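You operate a simulated robot arm through the tools that you are given. There is no shell and no other tool. Be economical: measure what you need, move in short steps, check, and stop when the job is done.

You are at the controls of a simulated two-armed robot. One attempt, no reset.

## Task
Close the probe unit door. Then put the orange shoe marked lap on the top of the calibration bench. Then put the red grease brush on the upper board of the cradle wall shelf. Then fetch the green marker block and set it on top of the grey tall reference block. Then open the blue bench drawer, put the black shoe marked new from the inside of the blue bench drawer on the top of the tool trolley, then shut the drawer. Then fetch the hand probe and set it on the top of the dressing bench. Then pull the red bench drawer open. The order counts. Set down upright: green marker block, hand probe.

It is judged by the outcome, as a careful person would: the job done as asked, and still so three seconds after it is handed in. It fails if anything else is knocked over, pushed out of place, dropped, spilled or broken.

## Robot
Two 7-joint arms with two-finger parallel grippers on one trunk, on a base that drives. Base frame: it is fixed to the floor where the robot stands at the start and does not move with it; the origin is under the middle of the robot, x ahead of it, y to its left, z up. Units: cm, rad, N and s.
The left shoulder is at the start at [2, 13.8, 95], the right one opposite. With the tool pointing down near the work surface each hand reaches from about 12 to 50 cm from the robot's upright axis, wherever it stands, measured 20 degrees to its own side. Places, roughly: black shoe marked new [-50, -325, 75]; blue bench drawer [-60, -340, 80]; green marker block [-125, -275, 75]; hand probe (4x5x5 cm) [-30, -330, 90]; orange shoe marked lap [-150, -225, 75]; probe unit door [40, 30, 40]; red bench drawer [10, -310, 80]; red grease brush (8x4x5 cm) [-140, -240, 80]; tall reference block [-125, -300, 100]; top of the calibration bench [-20, -330, 90]; top of the dressing bench [270, -240, 90]; top of the tool trolley [-120, -300, 80]; upper board of the cradle wall shelf (22x62 cm) [-160, -236, 136]. Payload 1.57 kg a hand.
Tool frame (each hand has its own): the origin (TCP) lies between the finger pads and is the grasp point; the fingertips stand 3 cm ahead of it; z points along the fingers, y is the line along which they close. The gripper opens to 8 cm. The fingers are 1.7 cm wide and 1.2 cm thick; the gripper's body (4 by 8.2 cm) begins 8 cm behind the TCP.
Orientation is that of the tool frame in the base frame, as a unit quaternion [w, x, y, z]. With the fingers straight down and closing along the base's y, the tool's x points along the base's -x, its y along +y and its z along -z.

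## Interface
- The arms move only by the tool jog_arm. It takes "left_commands", "right_commands" or both (then of equal length, played together; a hand with none holds still); each is a list of rows, each an object of numbers (a shift or turn left out is 0, a gripper value left out holds the last): "x", "y", "z": the shift along the tool's x, y, z in cm; "wx", "wy", "wz": the turn, a rotation vector about the tool's x, y, z in rad; "jaw": the closure in counts, from 0 (fully open) to 255 (shut). In form: [{"x": .., "y": .., "z": .., "wx": .., "wy": .., "wz": .., "jaw": ..}, ...]. A call has 1 to 20 rows; each row shifts and turns the commanded pose from where the row before left it, along the tool's axes as they then stand. A row lasts 0.2 s, in which the tool goes at most 5 cm and 0.15 rad; a call with a longer step from one row to the next is refused whole, and so is a gripper value outside its range. A pose out of reach is approached as far as the arm can. The call stops where the force on the tool passes 40 N (or 10 N more than at its start, if that is more) or the arm is blocked; 0.2 s more then pass. Each finger travels about 4.5 cm/s and halts on what it meets, pressing with about 25 N; the grip force reading is that of the motor and also rises with nothing between the fingers. The clock runs only during rows and for 0.2 s after the last one: add rows that do not move to give the fingers time. The reply holds the time, the measured pose of the TCP, the force on the tool along the base axes, the opening and the grip force, in the units named above and with some noise, with the torque about the TCP (base axes, N m) and any sound that the robot's microphone picked up.
- Cameras (640 x 400 px; columns grow to the right, rows downward): "scene" is now at [16.35, 4.97, 81.59]; the picture's right is [0.61, -0.79, 0.00], its down [-0.56, -0.44, -0.70] and it looks along [0.55, 0.43, -0.71] (base axes); focal length 214 px, centre (320, 200). "left" rides on the left gripper at [7.2, 0.7, -12.2] in its tool frame; the picture's right is [-0.09, 1.00, 0.00], its down [-0.84, -0.08, -0.54] and it looks along [-0.54, -0.05, 0.84] (tool axes); focal length 238 px, centre (320, 200). "right" rides on the right gripper at [7.2, -0.7, -12.2] in its tool frame; the picture's right is [0.09, 1.00, 0.00], its down [-0.84, 0.08, -0.54] and it looks along [-0.54, 0.05, 0.84] (tool axes); focal length 238 px, centre (320, 200). There is no depth. A picture from a camera that has moved, and an enlarged one, comes with that camera's place and axes in the base frame and with its lens.
- get_image(camera): a new picture of that camera. It takes no simulated time.
- move_column(by): slides the trunk up (or, below 0, down) by that many cm; the arms and the scene camera ride with it, the base frame stays. It gives what a move gives, with no picture.
- drive_base(legs): drives the robot by 1 to 6 legs, each [ahead, left, turn to the left] in cm, cm and rad, along the robot's own axes; the way and the turn of a leg run together, so that a leg with both is an arc; at most 150 cm and 3.142 rad a leg. The arms and the cameras ride along, it lands a little off, and it stops where it bumps. It gives what a move gives.
- head_to(pan, tilt): turns the head with the scene camera to pan (to the left, within 1.047 rad either way) and tilt (down, from -0.506 to 1.204), counted from straight ahead of the robot. It gives what a move gives.
- enlarge(camera, box): a new picture of the part [left, top, right, bottom] of that camera's present view, enlarged. It takes no simulated time.
- close_job(): hands the job in; it is judged then, once.

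Go step by step. Nothing tells you exact positions but the pictures and the camera data: compare them with the known pose of the tool, close in by small moves and look again before you grip or let go. The budget is 207 turns and 202 pictures, counting those below and the enlarged ones. Unless the task says otherwise, let go and move clear before handing in.

The tools are called after "Call:" as a command line: name --argument value ..., lists and objects as JSON in quotes. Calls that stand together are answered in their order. jog_arm: Moves the arms, as the interface text tells. Its arguments: {"type":"object","properties":{"left_commands":{"type":"array"},"right_commands":{"type":"array"}},"required":[]} The other tools are called the same way: move_column (by) slides the trunk up or down; drive_base (legs) drives the base; head_to (pan, tilt) turns the head that bears the scene camera; get_image (camera) takes a picture; enlarge (camera, box) takes an enlarged picture of a part of a camera's view; close_job () hands the job in.

At the start:

```text
time: 0.0
left_eef_pos: [21.15, 27.66, 64.03]
left_tcp_rot: [0.0, 0.0, 1.0, 0.001]
left_contact_force: [-0.2, -0.1, 0.0]
left_ft_torque: [0.01, -0.03, -0.01]
left_grip_width: 8.0
left_grip_force: 0.0
right_eef_pos: [34.47, 4.66, 75.0]
right_tcp_rot: [0.001, 0.002, 1.0, 0.0]
right_contact_force: [-0.3, 0.3, 0.9]
right_ft_torque: [0.0, 0.02, 0.03]
right_grip_width: 8.0
right_grip_force: 0.0
trunk travel left (down, up): [-32.5, 91.5]
robot x, y, heading: [-0.09, -0.1, -0.005]
head pan, tilt: [0.661, 0.794]
```

scene: 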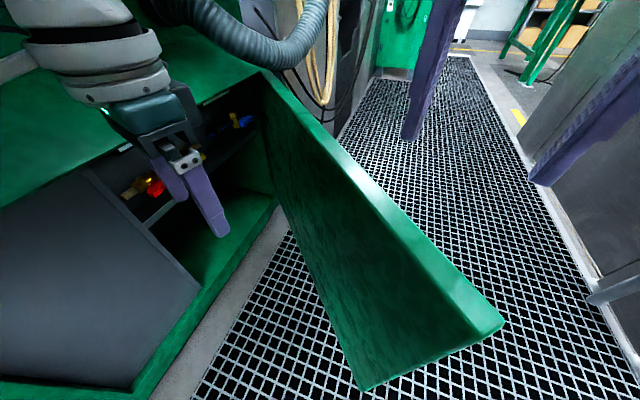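
right: 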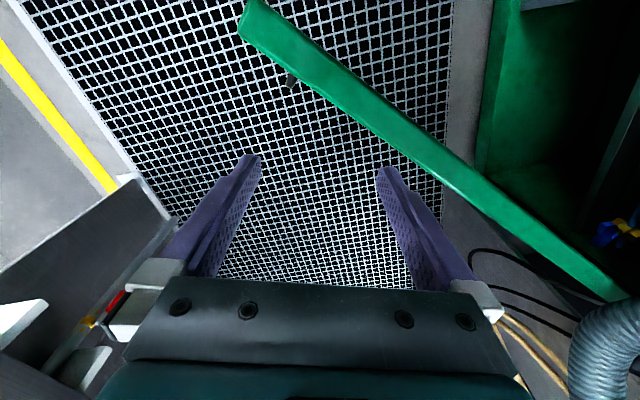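
left: 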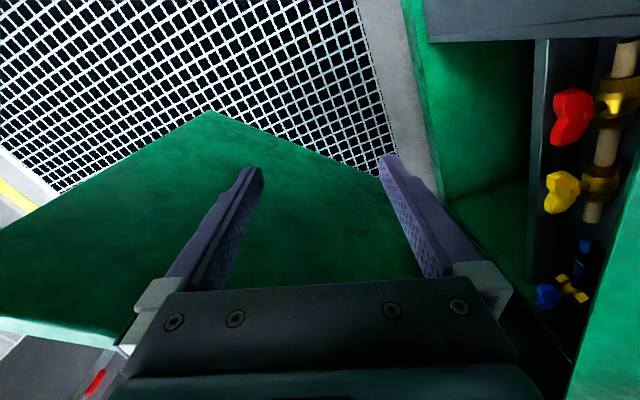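

The green door stands about 47° open: hinge near (52, 49), free edge near (26, -2), top at z≈66. The left hand is inside its swing, so I lift that hand out first and look around.

Call:
jog_arm --left_commands '[{"z": -4}, {"z": -5}, {"z": -5}, {"z": -5}, {"z": -3}]'

Call:
head_to --pan -0.9 --tilt 0.5

Call:
get_image --camera "scene"

Call:
get_image --camera "left"

```text
time: 0.8
left_eef_pos: [19.7, 17.31, 73.81]
left_tcp_rot: [-0.007, 0.032, 0.99, -0.137]
left_contact_force: [-0.9, -0.3, 0.5]
left_ft_torque: [0.01, 0.03, 0.01]
left_grip_width: 8.02
left_grip_force: 0.0
right_eef_pos: [32.91, 0.5, 74.49]
right_tcp_rot: [-0.006, -0.003, 1.0, -0.018]
right_contact_force: [0.3, -0.7, 0.1]
right_ft_torque: [0.0, 0.0, -0.03]
right_grip_width: 7.98
right_grip_force: 0.1
trunk travel left (down, up): [-32.5, 91.5]
robot x, y, heading: [-0.42, -0.31, 0.006]
head pan, tilt: [0.661, 0.794]
stopped in row 3 (left hand): the arm was blocked; the commanded pose is now the measured one
```

```text
time: 2.4
left_eef_pos: [19.88, 17.32, 73.77]
left_tcp_rot: [-0.007, 0.034, 0.99, -0.136]
left_contact_force: [0.2, -0.7, -0.4]
left_ft_torque: [0.0, 0.04, 0.0]
left_grip_width: 7.98
left_grip_force: 0.0
right_eef_pos: [33.01, 0.44, 74.56]
right_tcp_rot: [-0.006, -0.001, 1.0, -0.018]
right_contact_force: [0.1, 0.2, 0.1]
right_ft_torque: [0.0, 0.02, -0.02]
right_grip_width: 8.01
right_grip_force: 0.1
trunk travel left (down, up): [-32.5, 91.5]
robot x, y, heading: [-0.22, -0.23, -0.0]
head pan, tilt: [-0.901, 0.499]
```

```text
198 pictures are left
camera scene: at [14.23, -11.1, 84.26], right [-0.78, -0.62, 0.03], down [-0.31, 0.34, -0.89], along [0.54, -0.7, -0.46], focal length 214 px, centre (320, 200)
```

scene: 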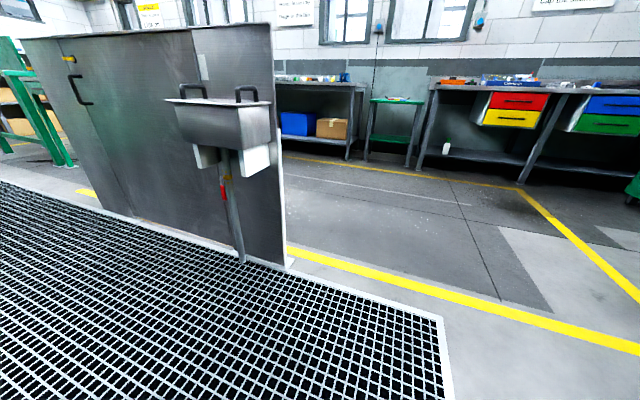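

```text
197 pictures are left
camera left: at [12.89, 21.64, 85.44], right [0.16, 0.95, -0.27], down [0.84, 0.01, 0.54], along [0.52, -0.31, -0.8], focal length 238 px, centre (320, 200)
```

left: 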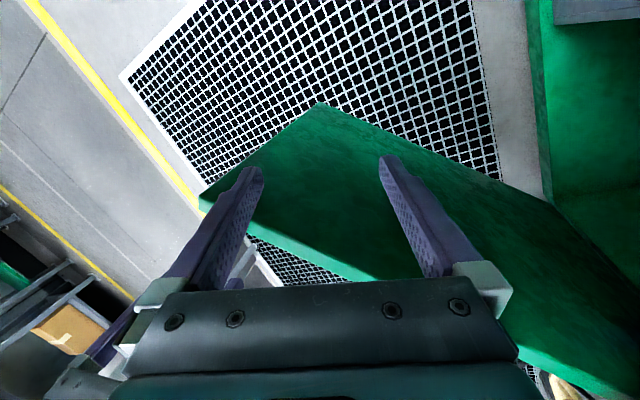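

The left arm met something beside it while rising. I look left to find what.

Call:
head_to --pan 0.9 --tilt 0.2

Call:
get_image --camera "scene"

Call:
head_to --pan 0.2 --tilt 0.9

Call:
get_image --camera "scene"

```text
time: 4.2
left_eef_pos: [19.81, 17.53, 73.85]
left_tcp_rot: [-0.007, 0.033, 0.99, -0.135]
left_contact_force: [-0.1, -0.6, 0.9]
left_ft_torque: [0.05, -0.02, 0.02]
left_grip_width: 8.0
left_grip_force: 0.1
right_eef_pos: [33.01, 0.46, 74.52]
right_tcp_rot: [-0.005, -0.002, 1.0, -0.018]
right_contact_force: [-0.1, 0.4, -0.8]
right_ft_torque: [-0.02, -0.04, 0.01]
right_grip_width: 8.02
right_grip_force: 0.0
trunk travel left (down, up): [-32.5, 91.5]
robot x, y, heading: [0.04, -0.13, -0.0]
head pan, tilt: [0.901, 0.201]
```

```text
196 pictures are left
camera scene: at [14.43, 3.46, 86.51], right [0.79, -0.62, 0.01], down [-0.13, -0.19, -0.97], along [0.6, 0.76, -0.23], focal length 214 px, centre (320, 200)
```

scene: 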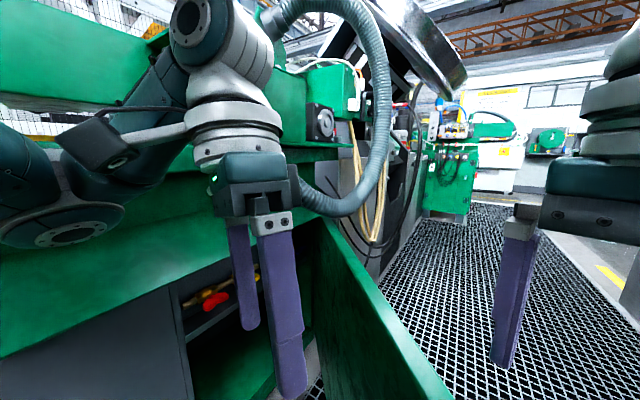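

```text
time: 5.3
left_eef_pos: [19.91, 17.38, 73.91]
left_tcp_rot: [-0.007, 0.033, 0.99, -0.136]
left_contact_force: [0.2, 0.7, 0.0]
left_ft_torque: [0.01, 0.01, -0.01]
left_grip_width: 7.98
left_grip_force: 0.1
right_eef_pos: [33.04, 0.58, 74.49]
right_tcp_rot: [-0.006, 0.0, 1.0, -0.017]
right_contact_force: [-0.5, -0.3, -0.6]
right_ft_torque: [-0.01, -0.01, -0.02]
right_grip_width: 7.99
right_grip_force: 0.1
trunk travel left (down, up): [-32.5, 91.5]
robot x, y, heading: [-0.04, -0.32, 0.003]
head pan, tilt: [0.201, 0.901]
```

```text
195 pictures are left
camera scene: at [16.03, -2.52, 80.56], right [0.2, -0.98, 0.03], down [-0.77, -0.18, -0.61], along [0.6, 0.1, -0.79], focal length 214 px, centre (320, 200)
```

scene: 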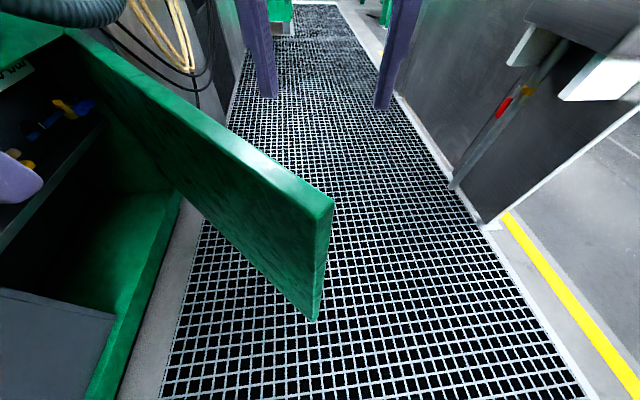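

The left elbow is against the machine column. I drive the base off to the right, away from it and out of the door's swing.

Call:
drive_base --legs '[[-3, -25, 0], [0, -20, 0]]'

Call:
head_to --pan 0.7 --tilt 0.7

Call:
get_image --camera "scene"

```text
time: 6.1
left_eef_pos: [20.41, 17.21, 74.38]
left_tcp_rot: [-0.005, 0.039, 0.989, -0.143]
left_contact_force: [-0.1, -0.7, -0.2]
left_ft_torque: [-0.02, 0.05, -0.03]
left_grip_width: 8.02
left_grip_force: 0.0
right_eef_pos: [33.37, 1.25, 74.83]
right_tcp_rot: [-0.003, -0.003, 1.0, -0.009]
right_contact_force: [-0.4, 0.1, 0.1]
right_ft_torque: [-0.01, -0.01, 0.03]
right_grip_width: 7.99
right_grip_force: 0.0
trunk travel left (down, up): [-32.5, 91.5]
robot x, y, heading: [0.05, -1.3, 0.001]
head pan, tilt: [0.201, 0.901]
stopped in leg 1: the robot was blocked; the commanded pose is now the measured one
```

```text
time: 7.0
left_eef_pos: [20.35, 17.2, 74.14]
left_tcp_rot: [-0.004, 0.039, 0.989, -0.14]
left_contact_force: [0.0, 0.6, -0.5]
left_ft_torque: [0.01, 0.0, -0.01]
left_grip_width: 7.99
left_grip_force: 0.1
right_eef_pos: [33.6, 1.15, 74.75]
right_tcp_rot: [-0.003, -0.002, 1.0, -0.01]
right_contact_force: [-0.3, -0.1, 0.5]
right_ft_torque: [-0.02, 0.03, 0.03]
right_grip_width: 8.0
right_grip_force: 0.1
trunk travel left (down, up): [-32.5, 91.5]
robot x, y, heading: [-0.28, -1.62, 0.003]
head pan, tilt: [0.7, 0.7]
```

```text
194 pictures are left
camera scene: at [15.54, 1.93, 82.19], right [0.65, -0.76, 0.01], down [-0.5, -0.43, -0.75], along [0.58, 0.48, -0.66], focal length 214 px, centre (320, 200)
```

scene: 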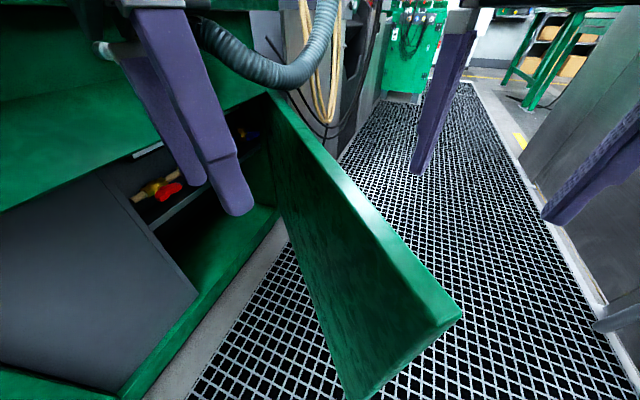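

The base hardly moved, so I look for what holds it, on both sides.

Call:
head_to --pan 1.04 --tilt -0.1

Call:
get_image --camera "scene"

Call:
head_to --pan -1.04 --tilt 1.1

Call:
get_image --camera "scene"

```text
time: 8.2
left_eef_pos: [20.35, 17.39, 74.21]
left_tcp_rot: [-0.003, 0.04, 0.989, -0.14]
left_contact_force: [-0.5, 0.6, 1.6]
left_ft_torque: [0.02, 0.02, 0.0]
left_grip_width: 7.98
left_grip_force: 0.0
right_eef_pos: [33.63, 1.06, 74.79]
right_tcp_rot: [-0.002, -0.001, 1.0, -0.01]
right_contact_force: [-0.3, -0.2, -0.3]
right_ft_torque: [0.02, 0.01, 0.03]
right_grip_width: 7.98
right_grip_force: 0.0
trunk travel left (down, up): [-32.5, 91.5]
robot x, y, heading: [-0.29, -1.4, 0.002]
head pan, tilt: [1.04, -0.099]
```

```text
193 pictures are left
camera scene: at [13.52, 4.13, 89.41], right [0.86, -0.5, 0.01], down [0.04, 0.07, -1.0], along [0.5, 0.86, 0.08], focal length 214 px, centre (320, 200)
```

scene: 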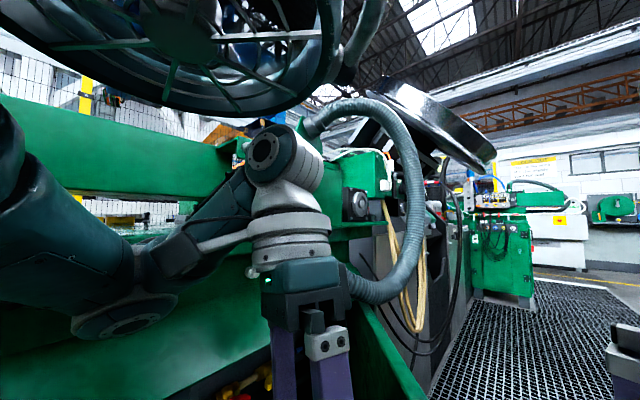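

```text
time: 10.1
left_eef_pos: [20.48, 17.23, 74.24]
left_tcp_rot: [-0.004, 0.04, 0.989, -0.14]
left_contact_force: [0.8, -0.2, 0.8]
left_ft_torque: [0.01, -0.02, 0.03]
left_grip_width: 7.99
left_grip_force: 0.1
right_eef_pos: [33.58, 1.12, 74.59]
right_tcp_rot: [-0.002, -0.001, 1.0, -0.011]
right_contact_force: [0.2, 0.6, -0.6]
right_ft_torque: [-0.01, -0.03, 0.03]
right_grip_width: 8.0
right_grip_force: 0.2
trunk travel left (down, up): [-32.5, 91.5]
robot x, y, heading: [-0.3, -1.38, 0.007]
head pan, tilt: [-1.04, 1.1]
```

```text
192 pictures are left
camera scene: at [12.34, -9.0, 79.42], right [-0.86, -0.51, 0.01], down [-0.46, 0.76, -0.47], along [0.23, -0.41, -0.88], focal length 214 px, centre (320, 200)
```

scene: 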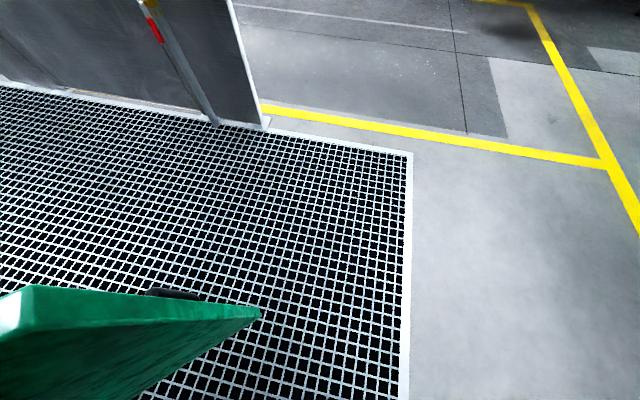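

The floor on the right is clear, so the left wrist is probably caught near the hose. I look closely at it.

Call:
head_to --pan 0.8 --tilt 0.1

Call:
enlarge --camera "scene" --box '[100, 0, 500, 300]'

```text
time: 12.0
left_eef_pos: [20.48, 17.28, 74.31]
left_tcp_rot: [-0.003, 0.04, 0.989, -0.141]
left_contact_force: [-0.4, -0.1, 0.5]
left_ft_torque: [0.01, 0.01, 0.01]
left_grip_width: 8.0
left_grip_force: 0.0
right_eef_pos: [33.63, 1.12, 74.68]
right_tcp_rot: [-0.003, -0.002, 1.0, -0.009]
right_contact_force: [-0.5, 0.4, 0.9]
right_ft_torque: [-0.01, 0.01, 0.0]
right_grip_width: 8.02
right_grip_force: 0.0
trunk travel left (down, up): [-32.5, 91.5]
robot x, y, heading: [-0.27, -1.44, 0.006]
head pan, tilt: [0.799, 0.099]
```

```text
1.33 times, centred on (300, 150) of scene
camera zoom: at [15.59, 3.24, 87.65], right [0.72, -0.69, 0.01], down [-0.07, -0.09, -0.99], along [0.69, 0.71, -0.12], focal length 286 px, centre (347, 267)
```

zoom: 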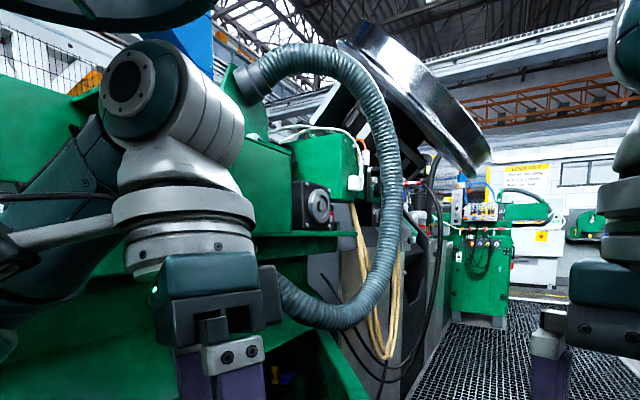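

The wrist seems free of the hose, so the arm is probably caught higher up. I take the left hand back the way it came, in small steps.

Call:
jog_arm --left_commands '[{"y": 1.5, "z": 2.5}, {"y": 1.5, "z": 2, "wx": -0.07}, {"y": 1.5, "z": 2, "wx": -0.07}, {"y": 1.5, "z": 2, "wx": -0.07}, {"y": 1.5, "z": 2, "wx": -0.07}]'

```text
time: 13.4
left_eef_pos: [23.05, 19.38, 62.68]
left_tcp_rot: [0.01, 0.042, 0.999, -0.015]
left_contact_force: [0.7, -0.6, 1.3]
left_ft_torque: [0.01, 0.02, 0.05]
left_grip_width: 8.03
left_grip_force: 0.1
right_eef_pos: [35.27, -1.42, 75.42]
right_tcp_rot: [0.004, 0.001, 1.0, -0.018]
right_contact_force: [-0.2, -0.4, 0.4]
right_ft_torque: [0.01, 0.01, 0.01]
right_grip_width: 8.0
right_grip_force: 0.0
trunk travel left (down, up): [-32.5, 91.5]
robot x, y, heading: [-0.5, -1.7, -0.001]
head pan, tilt: [0.799, 0.099]
stopped in row 5 (left hand): the arm was blocked; the commanded pose is now the measured one
```

The hand is lower now. I try driving right again in a short leg.

Call:
drive_base --legs '[[0, -6, 0]]'

Call:
get_image --camera "scene"

```text
time: 14.3
left_eef_pos: [21.42, 18.96, 63.12]
left_tcp_rot: [0.004, 0.038, 0.999, 0.007]
left_contact_force: [-0.1, -0.4, -0.2]
left_ft_torque: [0.01, -0.01, 0.01]
left_grip_width: 8.01
left_grip_force: 0.1
right_eef_pos: [34.05, -2.5, 74.96]
right_tcp_rot: [-0.001, -0.003, 1.0, 0.0]
right_contact_force: [0.0, -0.8, 0.9]
right_ft_torque: [0.0, 0.01, 0.01]
right_grip_width: 8.01
right_grip_force: 0.1
trunk travel left (down, up): [-32.5, 91.5]
robot x, y, heading: [-0.56, -7.3, 0.004]
head pan, tilt: [0.799, 0.099]
```

```text
190 pictures are left
camera scene: at [15.98, -0.68, 87.86], right [0.72, -0.69, 0.0], down [-0.07, -0.07, -1.0], along [0.69, 0.72, -0.1], focal length 214 px, centre (320, 200)
```

scene: 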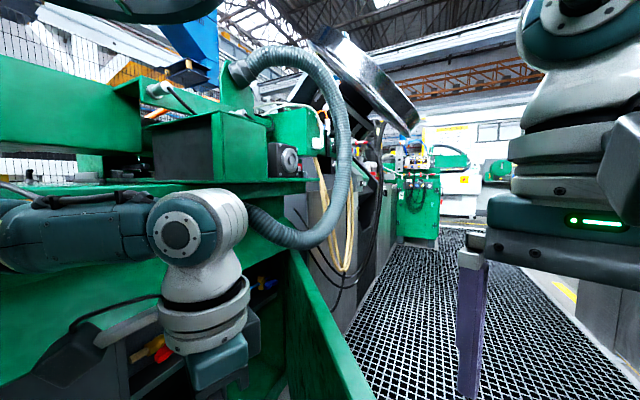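

That freed it. I keep moving right with a little backing so the fingers pass the door's free edge.

Call:
drive_base --legs '[[-6, -10, 0], [0, -27, 0]]'

Call:
get_image --camera "scene"

```text
time: 17.1
left_eef_pos: [15.53, -18.27, 63.09]
left_tcp_rot: [0.004, 0.038, 0.999, 0.007]
left_contact_force: [0.2, -0.3, 0.6]
left_ft_torque: [0.03, -0.01, -0.03]
left_grip_width: 7.98
left_grip_force: 0.1
right_eef_pos: [28.19, -39.76, 75.06]
right_tcp_rot: [-0.001, -0.002, 1.0, 0.0]
right_contact_force: [0.0, -0.9, 0.1]
right_ft_torque: [0.02, 0.02, 0.01]
right_grip_width: 7.99
right_grip_force: 0.0
trunk travel left (down, up): [-32.5, 91.5]
robot x, y, heading: [-6.03, -44.43, -0.003]
head pan, tilt: [0.799, 0.099]
```

```text
189 pictures are left
camera scene: at [10.16, -37.96, 87.85], right [0.72, -0.69, 0.0], down [-0.07, -0.07, -0.99], along [0.69, 0.72, -0.1], focal length 214 px, centre (320, 200)
```

scene: 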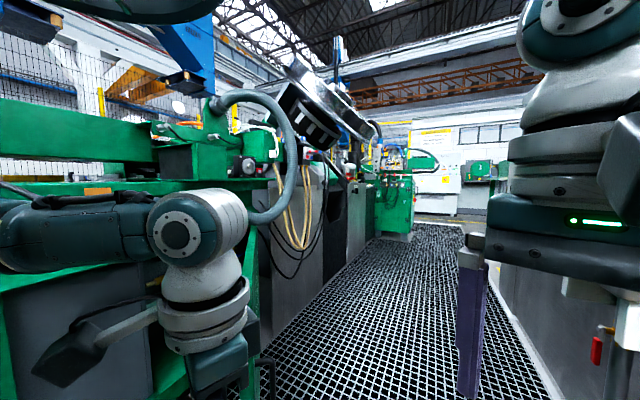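

Now there is room. I turn to face the cabinet and shift toward the door's outer side, hands staying above the door top.

Call:
drive_base --legs '[[0, 0, 1.85], [-3, -40, 0]]'

Call:
head_to --pan -0.2 --tilt 0.7

Call:
get_image --camera "scene"

```text
time: 24.0
left_eef_pos: [1.54, -22.74, 63.04]
left_tcp_rot: [0.003, 0.778, -0.629, -0.006]
left_contact_force: [0.3, -0.9, 0.2]
left_ft_torque: [0.01, 0.01, 0.02]
left_grip_width: 8.0
left_grip_force: 0.1
right_eef_pos: [18.56, -4.53, 75.03]
right_tcp_rot: [0.0, 0.803, -0.597, 0.0]
right_contact_force: [-0.1, 0.5, -1.1]
right_ft_torque: [-0.03, 0.01, 0.01]
right_grip_width: 8.0
right_grip_force: 0.0
trunk travel left (down, up): [-32.5, 91.5]
robot x, y, heading: [32.95, -36.12, 1.863]
head pan, tilt: [0.799, 0.099]
```

```text
time: 25.3
left_eef_pos: [1.45, -22.67, 63.19]
left_tcp_rot: [0.003, 0.777, -0.629, -0.007]
left_contact_force: [-0.1, 0.1, -0.2]
left_ft_torque: [-0.02, 0.0, 0.03]
left_grip_width: 8.01
left_grip_force: 0.0
right_eef_pos: [18.24, -4.43, 74.97]
right_tcp_rot: [0.001, 0.802, -0.597, 0.0]
right_contact_force: [0.5, -0.3, 0.0]
right_ft_torque: [0.0, 0.02, -0.03]
right_grip_width: 7.98
right_grip_force: 0.3
trunk travel left (down, up): [-32.5, 91.5]
robot x, y, heading: [33.06, -36.28, 1.859]
head pan, tilt: [-0.201, 0.7]
```

```text
188 pictures are left
camera scene: at [29.27, -18.15, 82.37], right [1.0, 0.09, 0.0], down [0.06, -0.64, -0.77], along [-0.07, 0.76, -0.64], focal length 214 px, centre (320, 200)
```

scene: 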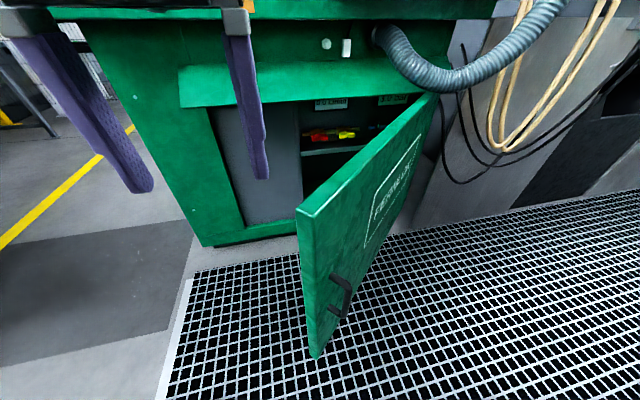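

The door and its handle show clearly. I close the right jaw, carry it over the door top to the outer side, and look before lowering.

Call:
jog_arm --right_commands '[{"x": -1.5, "y": -4.7, "jaw": 255}, {"x": -1.5, "y": -4.7}, {"x": -1.5, "y": -4.7}, {"x": -1.5, "y": -4.7}, {}, {}]'

Call:
get_image --camera "scene"

```text
time: 26.7
left_eef_pos: [1.49, -22.62, 63.3]
left_tcp_rot: [0.003, 0.777, -0.63, -0.008]
left_contact_force: [0.2, -0.1, -0.7]
left_ft_torque: [0.01, 0.02, 0.01]
left_grip_width: 7.99
left_grip_force: 0.0
right_eef_pos: [34.79, 6.52, 75.0]
right_tcp_rot: [0.001, 0.802, -0.597, 0.001]
right_contact_force: [-0.6, 0.0, 1.4]
right_ft_torque: [-0.02, 0.02, -0.02]
right_grip_width: 0.0
right_grip_force: 21.4
trunk travel left (down, up): [-32.5, 91.5]
robot x, y, heading: [32.92, -35.98, 1.857]
head pan, tilt: [-0.201, 0.7]
```

```text
187 pictures are left
camera scene: at [29.3, -18.14, 82.37], right [1.0, 0.09, 0.0], down [0.06, -0.64, -0.77], along [-0.07, 0.76, -0.64], focal length 214 px, centre (320, 200)
```

scene: 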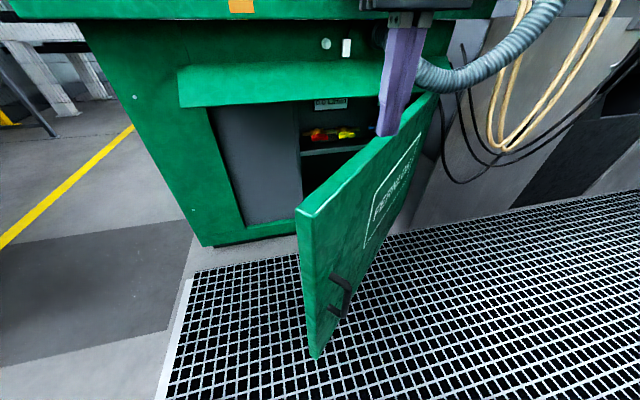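

The finger is about 3 cm outside the door line. I shift 2.5 cm further out, lower beside the face, and check.

Call:
jog_arm --right_commands '[{"y": -2.5}, {"z": 4}, {"z": 5}, {"z": 5}, {}]'

Call:
get_image --camera "scene"

```text
time: 27.9
left_eef_pos: [1.37, -22.63, 63.1]
left_tcp_rot: [0.002, 0.777, -0.629, -0.008]
left_contact_force: [0.1, -0.2, 0.0]
left_ft_torque: [-0.03, 0.0, 0.02]
left_grip_width: 8.01
left_grip_force: 0.2
right_eef_pos: [37.16, 7.48, 60.99]
right_tcp_rot: [-0.001, 0.803, -0.597, 0.0]
right_contact_force: [-0.9, 0.4, 1.1]
right_ft_torque: [0.02, 0.02, -0.01]
right_grip_width: 0.0
right_grip_force: 21.1
trunk travel left (down, up): [-32.5, 91.5]
robot x, y, heading: [32.92, -36.14, 1.859]
head pan, tilt: [-0.201, 0.7]
```

```text
186 pictures are left
camera scene: at [29.29, -18.12, 82.37], right [1.0, 0.09, 0.0], down [0.06, -0.64, -0.77], along [-0.07, 0.76, -0.64], focal length 214 px, centre (320, 200)
```

scene: 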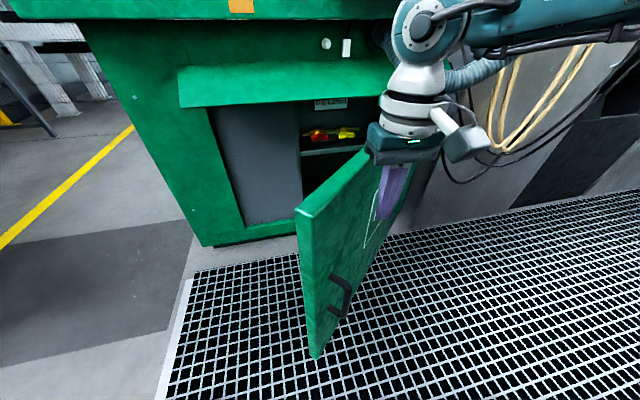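

The fingers are beside the outer face. I push the door shut by driving forward-left in small legs.

Call:
drive_base --legs '[[5, 8, 0], [8, 6, 0], [7, 3, 0]]'

Call:
get_image --camera "scene"

```text
time: 30.4
left_eef_pos: [-20.53, -8.38, 63.09]
left_tcp_rot: [0.004, 0.777, -0.629, -0.007]
left_contact_force: [0.4, 0.8, 0.6]
left_ft_torque: [-0.02, -0.02, 0.03]
left_grip_width: 8.01
left_grip_force: 0.1
right_eef_pos: [15.19, 21.7, 61.02]
right_tcp_rot: [0.001, 0.802, -0.597, 0.001]
right_contact_force: [-0.8, 0.4, -0.1]
right_ft_torque: [-0.02, -0.03, 0.0]
right_grip_width: 0.01
right_grip_force: 22.1
trunk travel left (down, up): [-32.5, 91.5]
robot x, y, heading: [11.0, -22.01, 1.863]
head pan, tilt: [-0.201, 0.7]
```

```text
185 pictures are left
camera scene: at [7.27, -3.84, 82.37], right [1.0, 0.09, 0.0], down [0.06, -0.64, -0.77], along [-0.07, 0.76, -0.64], focal length 214 px, centre (320, 200)
```

scene: 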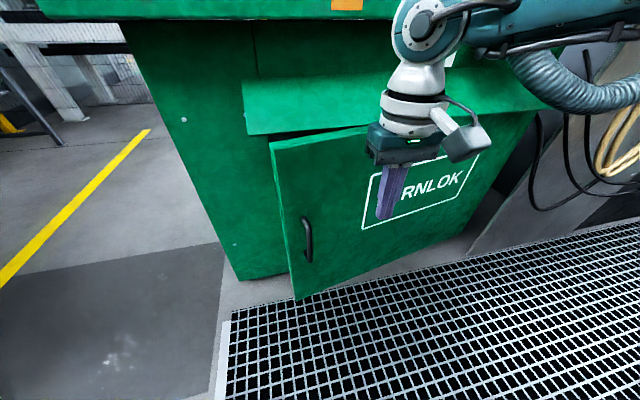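

The door is almost shut. I tilt the tool so the fingertips lead and the wrist stays clear of the lip above the door, then push on.

Call:
jog_arm --right_commands '[{"z": 4}, {"z": 2, "wy": -0.14}, {"wy": -0.14}, {"wy": -0.14}, {"wy": -0.14}, {"wy": -0.14}]'

Call:
drive_base --legs '[[6, 1, 0]]'

Call:
get_image --camera "scene"

```text
time: 31.8
left_eef_pos: [-20.53, -8.46, 63.07]
left_tcp_rot: [0.003, 0.777, -0.63, -0.008]
left_contact_force: [-0.5, -0.7, 0.6]
left_ft_torque: [0.02, 0.03, 0.02]
left_grip_width: 8.01
left_grip_force: 0.1
right_eef_pos: [15.15, 21.68, 55.06]
right_tcp_rot: [-0.184, 0.763, -0.568, -0.249]
right_contact_force: [-0.2, 0.7, -1.1]
right_ft_torque: [0.01, -0.03, -0.03]
right_grip_width: 0.0
right_grip_force: 20.6
right hand out of reach, approached as far as the arm can: row 6
trunk travel left (down, up): [-32.5, 91.5]
robot x, y, heading: [11.1, -22.0, 1.862]
head pan, tilt: [-0.201, 0.7]
```

```text
time: 32.8
left_eef_pos: [-23.3, -3.02, 63.06]
left_tcp_rot: [0.003, 0.777, -0.629, -0.007]
left_contact_force: [-0.1, 0.2, 0.0]
left_ft_torque: [-0.03, -0.02, -0.01]
left_grip_width: 7.99
left_grip_force: 0.1
right_eef_pos: [12.53, 27.1, 55.2]
right_tcp_rot: [-0.184, 0.763, -0.568, -0.247]
right_contact_force: [0.1, 0.7, -0.4]
right_ft_torque: [-0.02, 0.01, 0.01]
right_grip_width: 0.01
right_grip_force: 21.5
trunk travel left (down, up): [-32.5, 91.5]
robot x, y, heading: [8.36, -16.28, 1.867]
head pan, tilt: [-0.201, 0.7]
```

```text
184 pictures are left
camera scene: at [4.62, 1.6, 82.38], right [1.0, 0.09, 0.0], down [0.06, -0.64, -0.77], along [-0.07, 0.76, -0.64], focal length 214 px, centre (320, 200)
```

scene: 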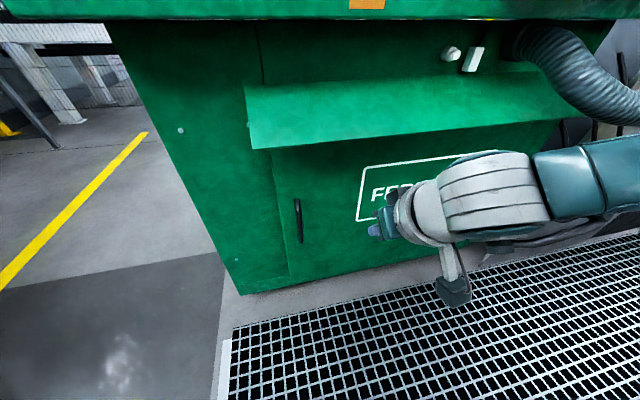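

It looks nearly flush. I push a little more until it stops.

Call:
drive_base --legs '[[3, 0, 0]]'

Call:
enlarge --camera "scene" --box '[220, 60, 460, 310]'

```text
time: 33.6
left_eef_pos: [-24.05, -0.17, 63.11]
left_tcp_rot: [0.004, 0.777, -0.629, -0.007]
left_contact_force: [0.0, 1.0, 0.3]
left_ft_torque: [-0.01, 0.0, -0.05]
left_grip_width: 8.01
left_grip_force: 0.0
right_eef_pos: [11.68, 29.99, 55.03]
right_tcp_rot: [-0.185, 0.763, -0.568, -0.248]
right_contact_force: [0.7, 0.1, 0.3]
right_ft_torque: [0.0, 0.03, 0.0]
right_grip_width: 0.01
right_grip_force: 21.0
trunk travel left (down, up): [-32.5, 91.5]
robot x, y, heading: [7.54, -13.45, 1.865]
head pan, tilt: [-0.201, 0.7]
```

```text
1.60 times, centred on (340, 185) of scene
camera zoom: at [3.78, 4.44, 82.37], right [1.0, 0.09, 0.0], down [0.06, -0.64, -0.76], along [-0.07, 0.76, -0.64], focal length 343 px, centre (288, 224)
```

zoom: 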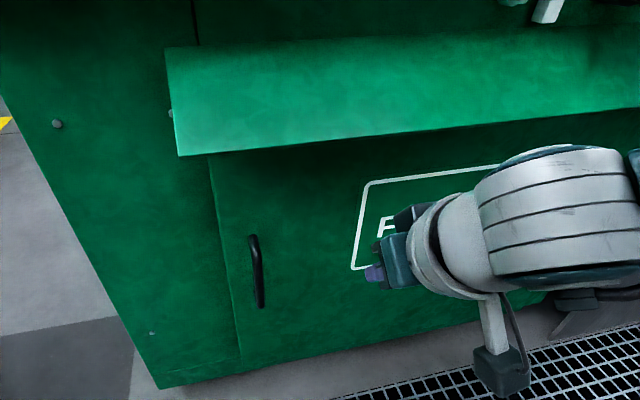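

It appears flush but I met no resistance yet, so I press a bit further.

Call:
drive_base --legs '[[3, 0, 0]]'

Call:
enlarge --camera "scene" --box '[220, 60, 460, 310]'

```text
time: 34.5
left_eef_pos: [-24.83, 2.54, 63.14]
left_tcp_rot: [0.003, 0.777, -0.629, -0.007]
left_contact_force: [1.2, 0.1, 0.7]
left_ft_torque: [-0.01, 0.02, -0.02]
left_grip_width: 8.01
left_grip_force: 0.0
right_eef_pos: [10.87, 32.79, 54.95]
right_tcp_rot: [-0.185, 0.763, -0.568, -0.247]
right_contact_force: [1.0, 0.4, -0.4]
right_ft_torque: [0.0, 0.0, -0.02]
right_grip_width: 0.0
right_grip_force: 21.0
trunk travel left (down, up): [-32.5, 91.5]
robot x, y, heading: [6.59, -10.54, 1.863]
head pan, tilt: [-0.201, 0.7]
```

```text
1.60 times, centred on (340, 185) of scene
camera zoom: at [2.93, 7.27, 82.36], right [1.0, 0.09, 0.0], down [0.06, -0.64, -0.76], along [-0.07, 0.76, -0.64], focal length 343 px, centre (288, 224)
```

zoom: 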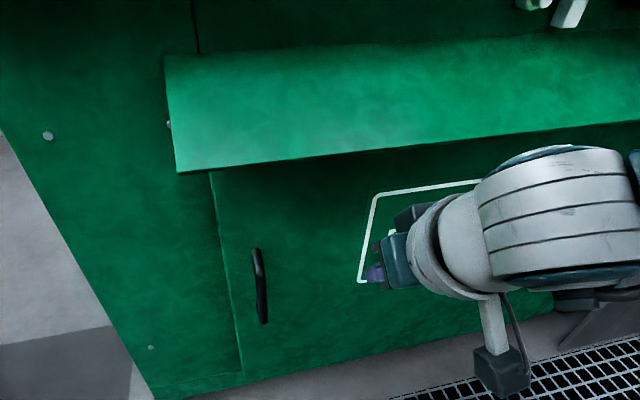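

Still creeping in; one more push.

Call:
drive_base --legs '[[3, 0, 0]]'

Call:
enlarge --camera "scene" --box '[220, 60, 460, 310]'

```text
time: 35.3
left_eef_pos: [-25.73, 5.41, 63.14]
left_tcp_rot: [0.004, 0.777, -0.629, -0.006]
left_contact_force: [0.3, 0.3, 0.7]
left_ft_torque: [0.0, -0.03, 0.0]
left_grip_width: 8.02
left_grip_force: 0.0
right_eef_pos: [9.99, 35.6, 54.95]
right_tcp_rot: [-0.185, 0.764, -0.567, -0.247]
right_contact_force: [0.1, 0.3, 0.3]
right_ft_torque: [-0.02, -0.01, 0.01]
right_grip_width: 0.0
right_grip_force: 21.7
trunk travel left (down, up): [-32.5, 91.5]
robot x, y, heading: [5.81, -8.15, 1.859]
head pan, tilt: [-0.201, 0.7]
```

```text
1.60 times, centred on (340, 185) of scene
camera zoom: at [2.08, 10.12, 82.36], right [1.0, 0.09, 0.0], down [0.06, -0.64, -0.76], along [-0.07, 0.76, -0.64], focal length 343 px, centre (288, 224)
```

zoom: 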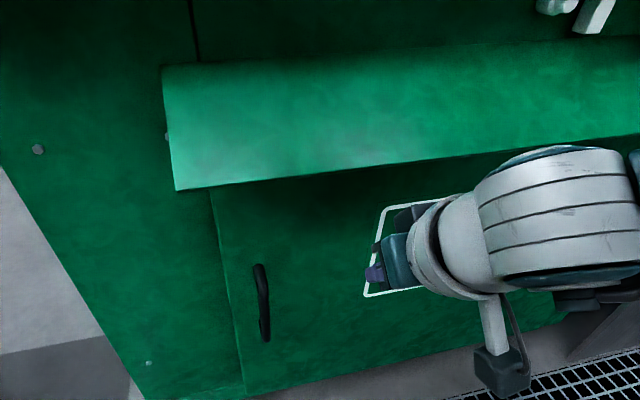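

Call:
drive_base --legs '[[3, 0, 0]]'

Call:
get_image --camera "right"

```text
time: 36.1
left_eef_pos: [-26.63, 8.32, 63.18]
left_tcp_rot: [0.004, 0.777, -0.629, -0.006]
left_contact_force: [0.7, 0.9, 0.0]
left_ft_torque: [0.0, 0.01, 0.03]
left_grip_width: 8.0
left_grip_force: 0.2
right_eef_pos: [9.14, 38.41, 55.06]
right_tcp_rot: [-0.185, 0.764, -0.567, -0.247]
right_contact_force: [1.0, -0.6, -0.5]
right_ft_torque: [-0.02, 0.02, -0.01]
right_grip_width: 0.0
right_grip_force: 21.1
trunk travel left (down, up): [-32.5, 91.5]
robot x, y, heading: [5.03, -5.16, 1.861]
head pan, tilt: [-0.201, 0.7]
```

```text
180 pictures are left
camera right: at [13.48, 26.37, 60.66], right [-0.93, -0.36, -0.05], down [-0.18, 0.32, 0.93], along [-0.32, 0.88, -0.36], focal length 238 px, centre (320, 200)
```

right: 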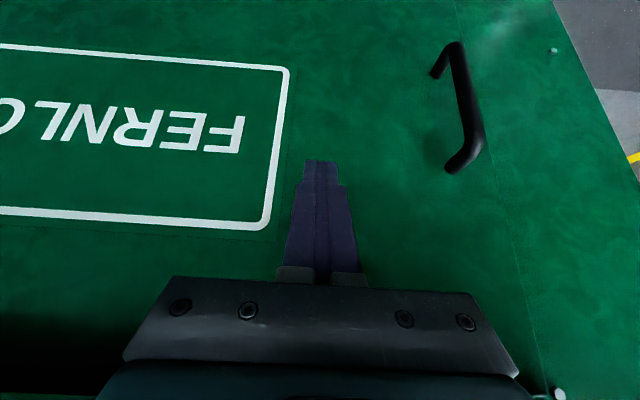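

Call:
drive_base --legs '[[3, 0, 0]]'

Call:
get_image --camera "right"

```text
time: 36.9
left_eef_pos: [-27.37, 11.18, 63.09]
left_tcp_rot: [0.003, 0.777, -0.63, -0.007]
left_contact_force: [0.1, -0.3, 0.6]
left_ft_torque: [0.01, -0.04, -0.01]
left_grip_width: 8.04
left_grip_force: 0.0
right_eef_pos: [8.3, 41.49, 55.15]
right_tcp_rot: [-0.184, 0.764, -0.567, -0.248]
right_contact_force: [0.4, 0.3, 0.4]
right_ft_torque: [0.03, 0.02, -0.02]
right_grip_width: 0.0
right_grip_force: 21.3
trunk travel left (down, up): [-32.5, 91.5]
robot x, y, heading: [3.92, -2.22, 1.861]
head pan, tilt: [-0.201, 0.7]
```

```text
179 pictures are left
camera right: at [12.59, 29.37, 60.7], right [-0.93, -0.36, -0.06], down [-0.18, 0.32, 0.93], along [-0.32, 0.88, -0.36], focal length 238 px, centre (320, 200)
```

right: 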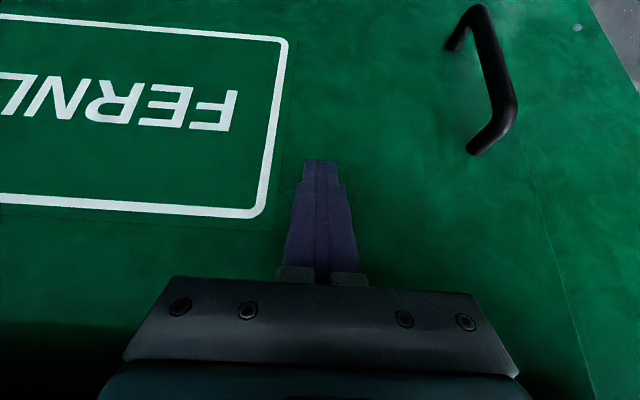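

The door seems to have swung shut ahead of the finger. I check the seam closely.

Call:
enlarge --camera "right" --box '[440, 0, 640, 200]'

Call:
enlarge --camera "right" --box '[480, 180, 640, 400]'

Call:
head_to --pan 0.1 --tilt 1.0

Call:
get_image --camera "scene"

```text
2.00 times, centred on (540, 100) of right
camera zoom: at [12.59, 29.37, 60.7], right [-0.93, -0.36, -0.06], down [-0.18, 0.32, 0.93], along [-0.32, 0.88, -0.36], focal length 477 px, centre (-120, 400)
```

zoom: 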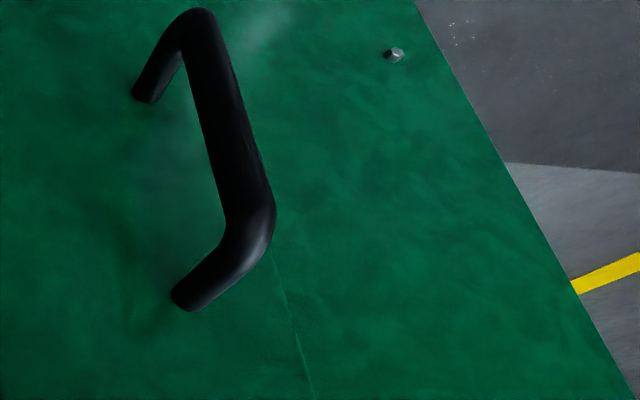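

```text
1.82 times, centred on (560, 290) of right
camera zoom: at [12.59, 29.37, 60.7], right [-0.93, -0.36, -0.06], down [-0.18, 0.32, 0.93], along [-0.32, 0.88, -0.36], focal length 433 px, centre (-116, 36)
```

zoom: 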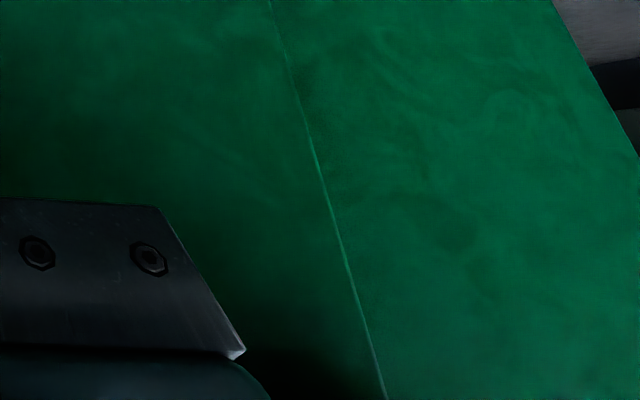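

```text
time: 37.7
left_eef_pos: [-27.41, 11.18, 63.04]
left_tcp_rot: [0.005, 0.777, -0.629, -0.007]
left_contact_force: [-0.3, 0.7, -0.7]
left_ft_torque: [0.03, 0.01, 0.01]
left_grip_width: 8.01
left_grip_force: 0.1
right_eef_pos: [8.3, 41.4, 54.97]
right_tcp_rot: [-0.185, 0.763, -0.568, -0.247]
right_contact_force: [-0.6, 1.2, 0.4]
right_ft_torque: [0.02, -0.02, -0.02]
right_grip_width: 0.0
right_grip_force: 21.4
trunk travel left (down, up): [-32.5, 91.5]
robot x, y, heading: [4.05, -1.97, 1.862]
head pan, tilt: [0.099, 1.0]
```

```text
176 pictures are left
camera scene: at [-1.53, 13.85, 80.04], right [0.92, 0.38, 0.0], down [0.32, -0.78, -0.54], along [-0.21, 0.5, -0.84], focal length 214 px, centre (320, 200)
```

scene: 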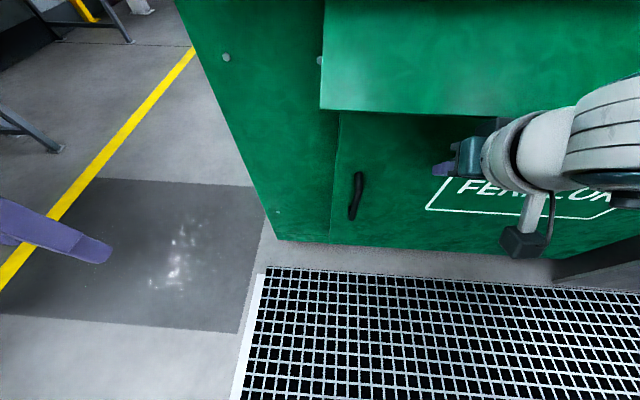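

The seam is a hairline. I press forward once more for certainty.

Call:
drive_base --legs '[[4, 0, 0]]'

Call:
drive_base --legs '[[4, 0, 0]]'

Call:
get_image --camera "right"

```text
time: 38.6
left_eef_pos: [-27.93, 12.85, 63.11]
left_tcp_rot: [0.006, 0.777, -0.63, -0.006]
left_contact_force: [-0.4, 0.6, -0.4]
left_ft_torque: [0.01, 0.01, -0.01]
left_grip_width: 8.03
left_grip_force: 0.1
right_eef_pos: [8.23, 41.96, 54.1]
right_tcp_rot: [-0.178, 0.769, -0.568, -0.235]
right_contact_force: [2.9, -10.9, -4.2]
right_ft_torque: [1.36, 0.37, 0.19]
right_grip_width: 0.01
right_grip_force: 20.9
trunk travel left (down, up): [-32.5, 91.5]
robot x, y, heading: [3.25, -0.4, 1.855]
head pan, tilt: [0.099, 1.0]
stopped in leg 1: the force on the tool passed its limit at 49 N (the readings are from after the stop); the commanded pose is now the measured one
```

```text
time: 39.4
left_eef_pos: [-28.2, 14.17, 63.02]
left_tcp_rot: [0.004, 0.776, -0.63, -0.005]
left_contact_force: [0.3, -0.7, -0.6]
left_ft_torque: [-0.02, 0.01, 0.03]
left_grip_width: 7.99
left_grip_force: 0.0
right_eef_pos: [8.09, 42.34, 53.28]
right_tcp_rot: [-0.168, 0.773, -0.57, -0.223]
right_contact_force: [5.9, -18.8, 3.9]
right_ft_torque: [-0.38, 0.17, 0.05]
right_grip_width: 0.01
right_grip_force: 21.1
trunk travel left (down, up): [-32.5, 91.5]
robot x, y, heading: [2.76, 1.72, 1.86]
head pan, tilt: [0.099, 1.0]
stopped in leg 1: the force on the tool passed its limit at 70 N (the readings are from after the stop); the commanded pose is now the measured one
```

```text
175 pictures are left
camera right: at [12.35, 30.62, 59.69], right [-0.93, -0.37, -0.05], down [-0.2, 0.37, 0.91], along [-0.31, 0.85, -0.42], focal length 238 px, centre (320, 200)
```

right: 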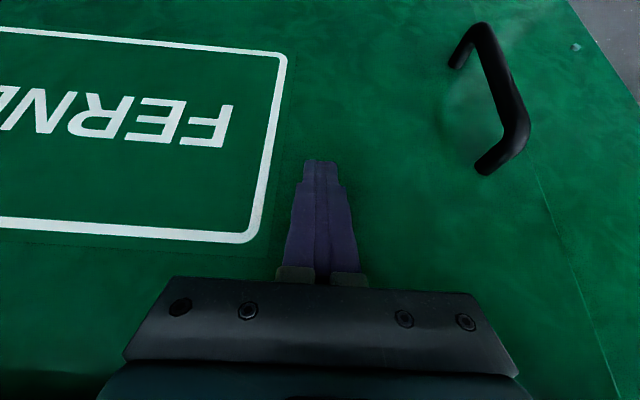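

The door is solidly closed against its stop. I back away, set the right tool upright, and head for the shoe area.

Call:
drive_base --legs '[[-45, 0, 0]]'

Call:
jog_arm --right_commands '[{"wy": 0.14}, {"wy": 0.14}, {"wy": 0.14}, {"wy": 0.14, "jaw": 0}, {"z": -5}, {"z": -5}, {"z": -5}]'

Call:
head_to --pan 0.0 --tilt 0.5

Call:
get_image --camera "scene"

```text
time: 40.3
left_eef_pos: [-28.23, 13.39, 63.15]
left_tcp_rot: [0.004, 0.777, -0.63, -0.007]
left_contact_force: [0.3, -0.1, 0.6]
left_ft_torque: [0.01, 0.0, -0.02]
left_grip_width: 7.99
left_grip_force: 0.0
right_eef_pos: [7.95, 42.18, 53.6]
right_tcp_rot: [-0.173, 0.771, -0.569, -0.228]
right_contact_force: [-5.0, 8.5, -10.6]
right_ft_torque: [-0.77, -0.28, 0.1]
right_grip_width: 0.01
right_grip_force: 21.3
trunk travel left (down, up): [-32.5, 91.5]
robot x, y, heading: [3.55, 0.14, 1.861]
head pan, tilt: [0.099, 1.0]
stopped in leg 1: the force on the tool passed its limit at 60 N (the readings are from after the stop); the commanded pose is now the measured one
```

```text
time: 40.9
left_eef_pos: [-27.68, 12.51, 62.99]
left_tcp_rot: [0.005, 0.775, -0.632, -0.005]
left_contact_force: [0.2, 1.3, -0.3]
left_ft_torque: [-0.02, 0.01, 0.01]
left_grip_width: 7.97
left_grip_force: 0.1
right_eef_pos: [8.96, 40.19, 52.79]
right_tcp_rot: [-0.104, 0.795, -0.583, -0.131]
right_contact_force: [8.9, -27.5, -3.3]
right_ft_torque: [3.55, 1.27, 0.09]
right_grip_width: 0.0
right_grip_force: 21.5
trunk travel left (down, up): [-32.5, 91.5]
robot x, y, heading: [3.53, 0.02, 1.864]
head pan, tilt: [0.099, 1.0]
stopped in row 2 (right hand): the force on the tool passed its limit at 50 N (the readings are from after the stop); the commanded pose is now the measured one
```

```text
time: 41.8
left_eef_pos: [-27.71, 12.27, 62.91]
left_tcp_rot: [0.007, 0.776, -0.631, -0.003]
left_contact_force: [-0.6, -0.4, -0.4]
left_ft_torque: [0.0, 0.0, 0.02]
left_grip_width: 8.0
left_grip_force: 0.1
right_eef_pos: [8.9, 40.17, 52.72]
right_tcp_rot: [-0.105, 0.794, -0.584, -0.132]
right_contact_force: [11.7, -28.0, -14.8]
right_ft_torque: [4.0, 1.43, 0.08]
right_grip_width: 0.0
right_grip_force: 21.3
trunk travel left (down, up): [-32.5, 91.5]
robot x, y, heading: [3.37, 0.07, 1.859]
head pan, tilt: [0.0, 0.499]
```

```text
174 pictures are left
camera scene: at [-1.82, 17.31, 83.96], right [0.96, 0.29, 0.0], down [0.14, -0.47, -0.87], along [-0.25, 0.84, -0.49], focal length 214 px, centre (320, 200)
```

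scene: 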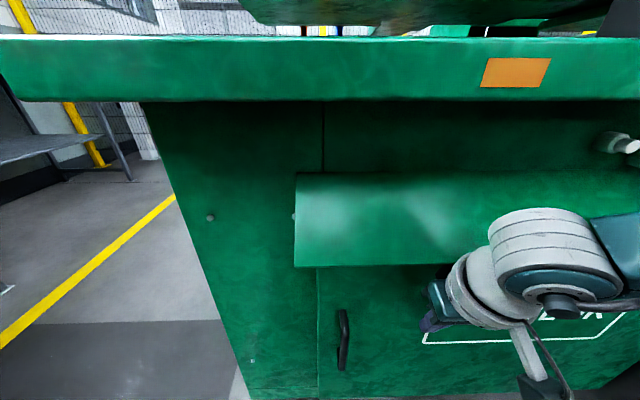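

The fingers were just pressed on the door. I back off in a short leg to release the pressure.

Call:
drive_base --legs '[[-6, 0, 0]]'

Call:
get_image --camera "scene"

```text
time: 42.6
left_eef_pos: [-27.57, 11.34, 63.21]
left_tcp_rot: [0.003, 0.776, -0.631, -0.008]
left_contact_force: [-0.3, -0.2, -0.4]
left_ft_torque: [-0.04, 0.01, -0.01]
left_grip_width: 7.97
left_grip_force: 0.1
right_eef_pos: [8.77, 40.12, 53.39]
right_tcp_rot: [-0.111, 0.792, -0.583, -0.143]
right_contact_force: [-5.2, 8.1, -9.9]
right_ft_torque: [-1.07, -0.45, 0.16]
right_grip_width: 0.0
right_grip_force: 21.4
trunk travel left (down, up): [-32.5, 91.5]
robot x, y, heading: [3.98, -2.31, 1.862]
head pan, tilt: [0.0, 0.499]
stopped in leg 1: the force on the tool passed its limit at 104 N (the readings are from after the stop); the commanded pose is now the measured one
```

```text
173 pictures are left
camera scene: at [-1.66, 16.31, 84.2], right [0.96, 0.29, 0.0], down [0.14, -0.46, -0.88], along [-0.25, 0.84, -0.48], focal length 214 px, centre (320, 200)
```

scene: 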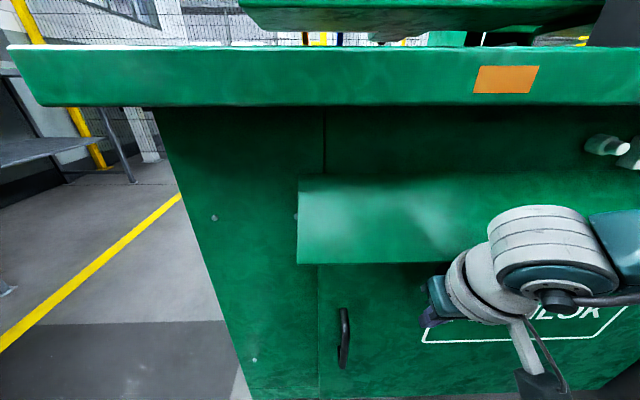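

The hand is wedged under the sloped lip, so I lower it straight down before backing out.

Call:
jog_arm --right_commands '[{"z": 1.9, "x": 0.7}, {"z": 1.9, "x": 0.7}, {"z": 1.9, "x": 0.7}, {"z": 1.9, "x": 0.7}]'

Call:
get_image --camera "scene"

```text
time: 43.6
left_eef_pos: [-27.55, 11.15, 63.15]
left_tcp_rot: [0.004, 0.776, -0.63, -0.007]
left_contact_force: [0.6, 0.0, 0.7]
left_ft_torque: [-0.02, 0.02, -0.01]
left_grip_width: 8.03
left_grip_force: 0.0
right_eef_pos: [8.98, 39.98, 45.29]
right_tcp_rot: [-0.111, 0.793, -0.582, -0.142]
right_contact_force: [-0.8, 0.5, 0.2]
right_ft_torque: [-0.02, 0.02, -0.03]
right_grip_width: 0.0
right_grip_force: 21.0
trunk travel left (down, up): [-32.5, 91.5]
robot x, y, heading: [3.81, -2.05, 1.86]
head pan, tilt: [0.0, 0.499]
```

```text
172 pictures are left
camera scene: at [-1.53, 16.13, 84.14], right [0.96, 0.29, 0.0], down [0.14, -0.46, -0.88], along [-0.25, 0.84, -0.48], focal length 214 px, centre (320, 200)
```

scene: 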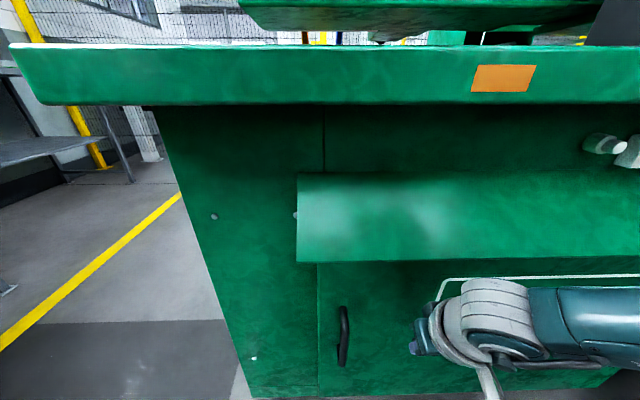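

Force is gone. Now I back out.

Call:
drive_base --legs '[[-12, 0, 0], [-35, 0, 0]]'

Call:
get_image --camera "scene"

```text
time: 46.8
left_eef_pos: [-13.84, -33.83, 63.1]
left_tcp_rot: [0.004, 0.776, -0.63, -0.007]
left_contact_force: [0.0, -0.5, -0.2]
left_ft_torque: [-0.01, 0.05, -0.01]
left_grip_width: 7.98
left_grip_force: 0.0
right_eef_pos: [22.59, -5.04, 45.2]
right_tcp_rot: [-0.111, 0.792, -0.583, -0.141]
right_contact_force: [0.3, 0.4, 0.4]
right_ft_torque: [-0.01, -0.01, -0.01]
right_grip_width: 0.01
right_grip_force: 21.0
trunk travel left (down, up): [-32.5, 91.5]
robot x, y, heading: [17.5, -47.27, 1.862]
head pan, tilt: [0.0, 0.499]
```

```text
171 pictures are left
camera scene: at [12.05, -28.95, 84.14], right [0.96, 0.29, 0.0], down [0.14, -0.46, -0.88], along [-0.25, 0.84, -0.48], focal length 214 px, centre (320, 200)
```

scene: 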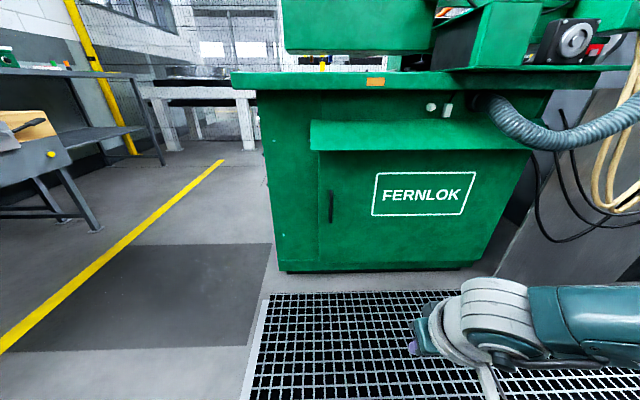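

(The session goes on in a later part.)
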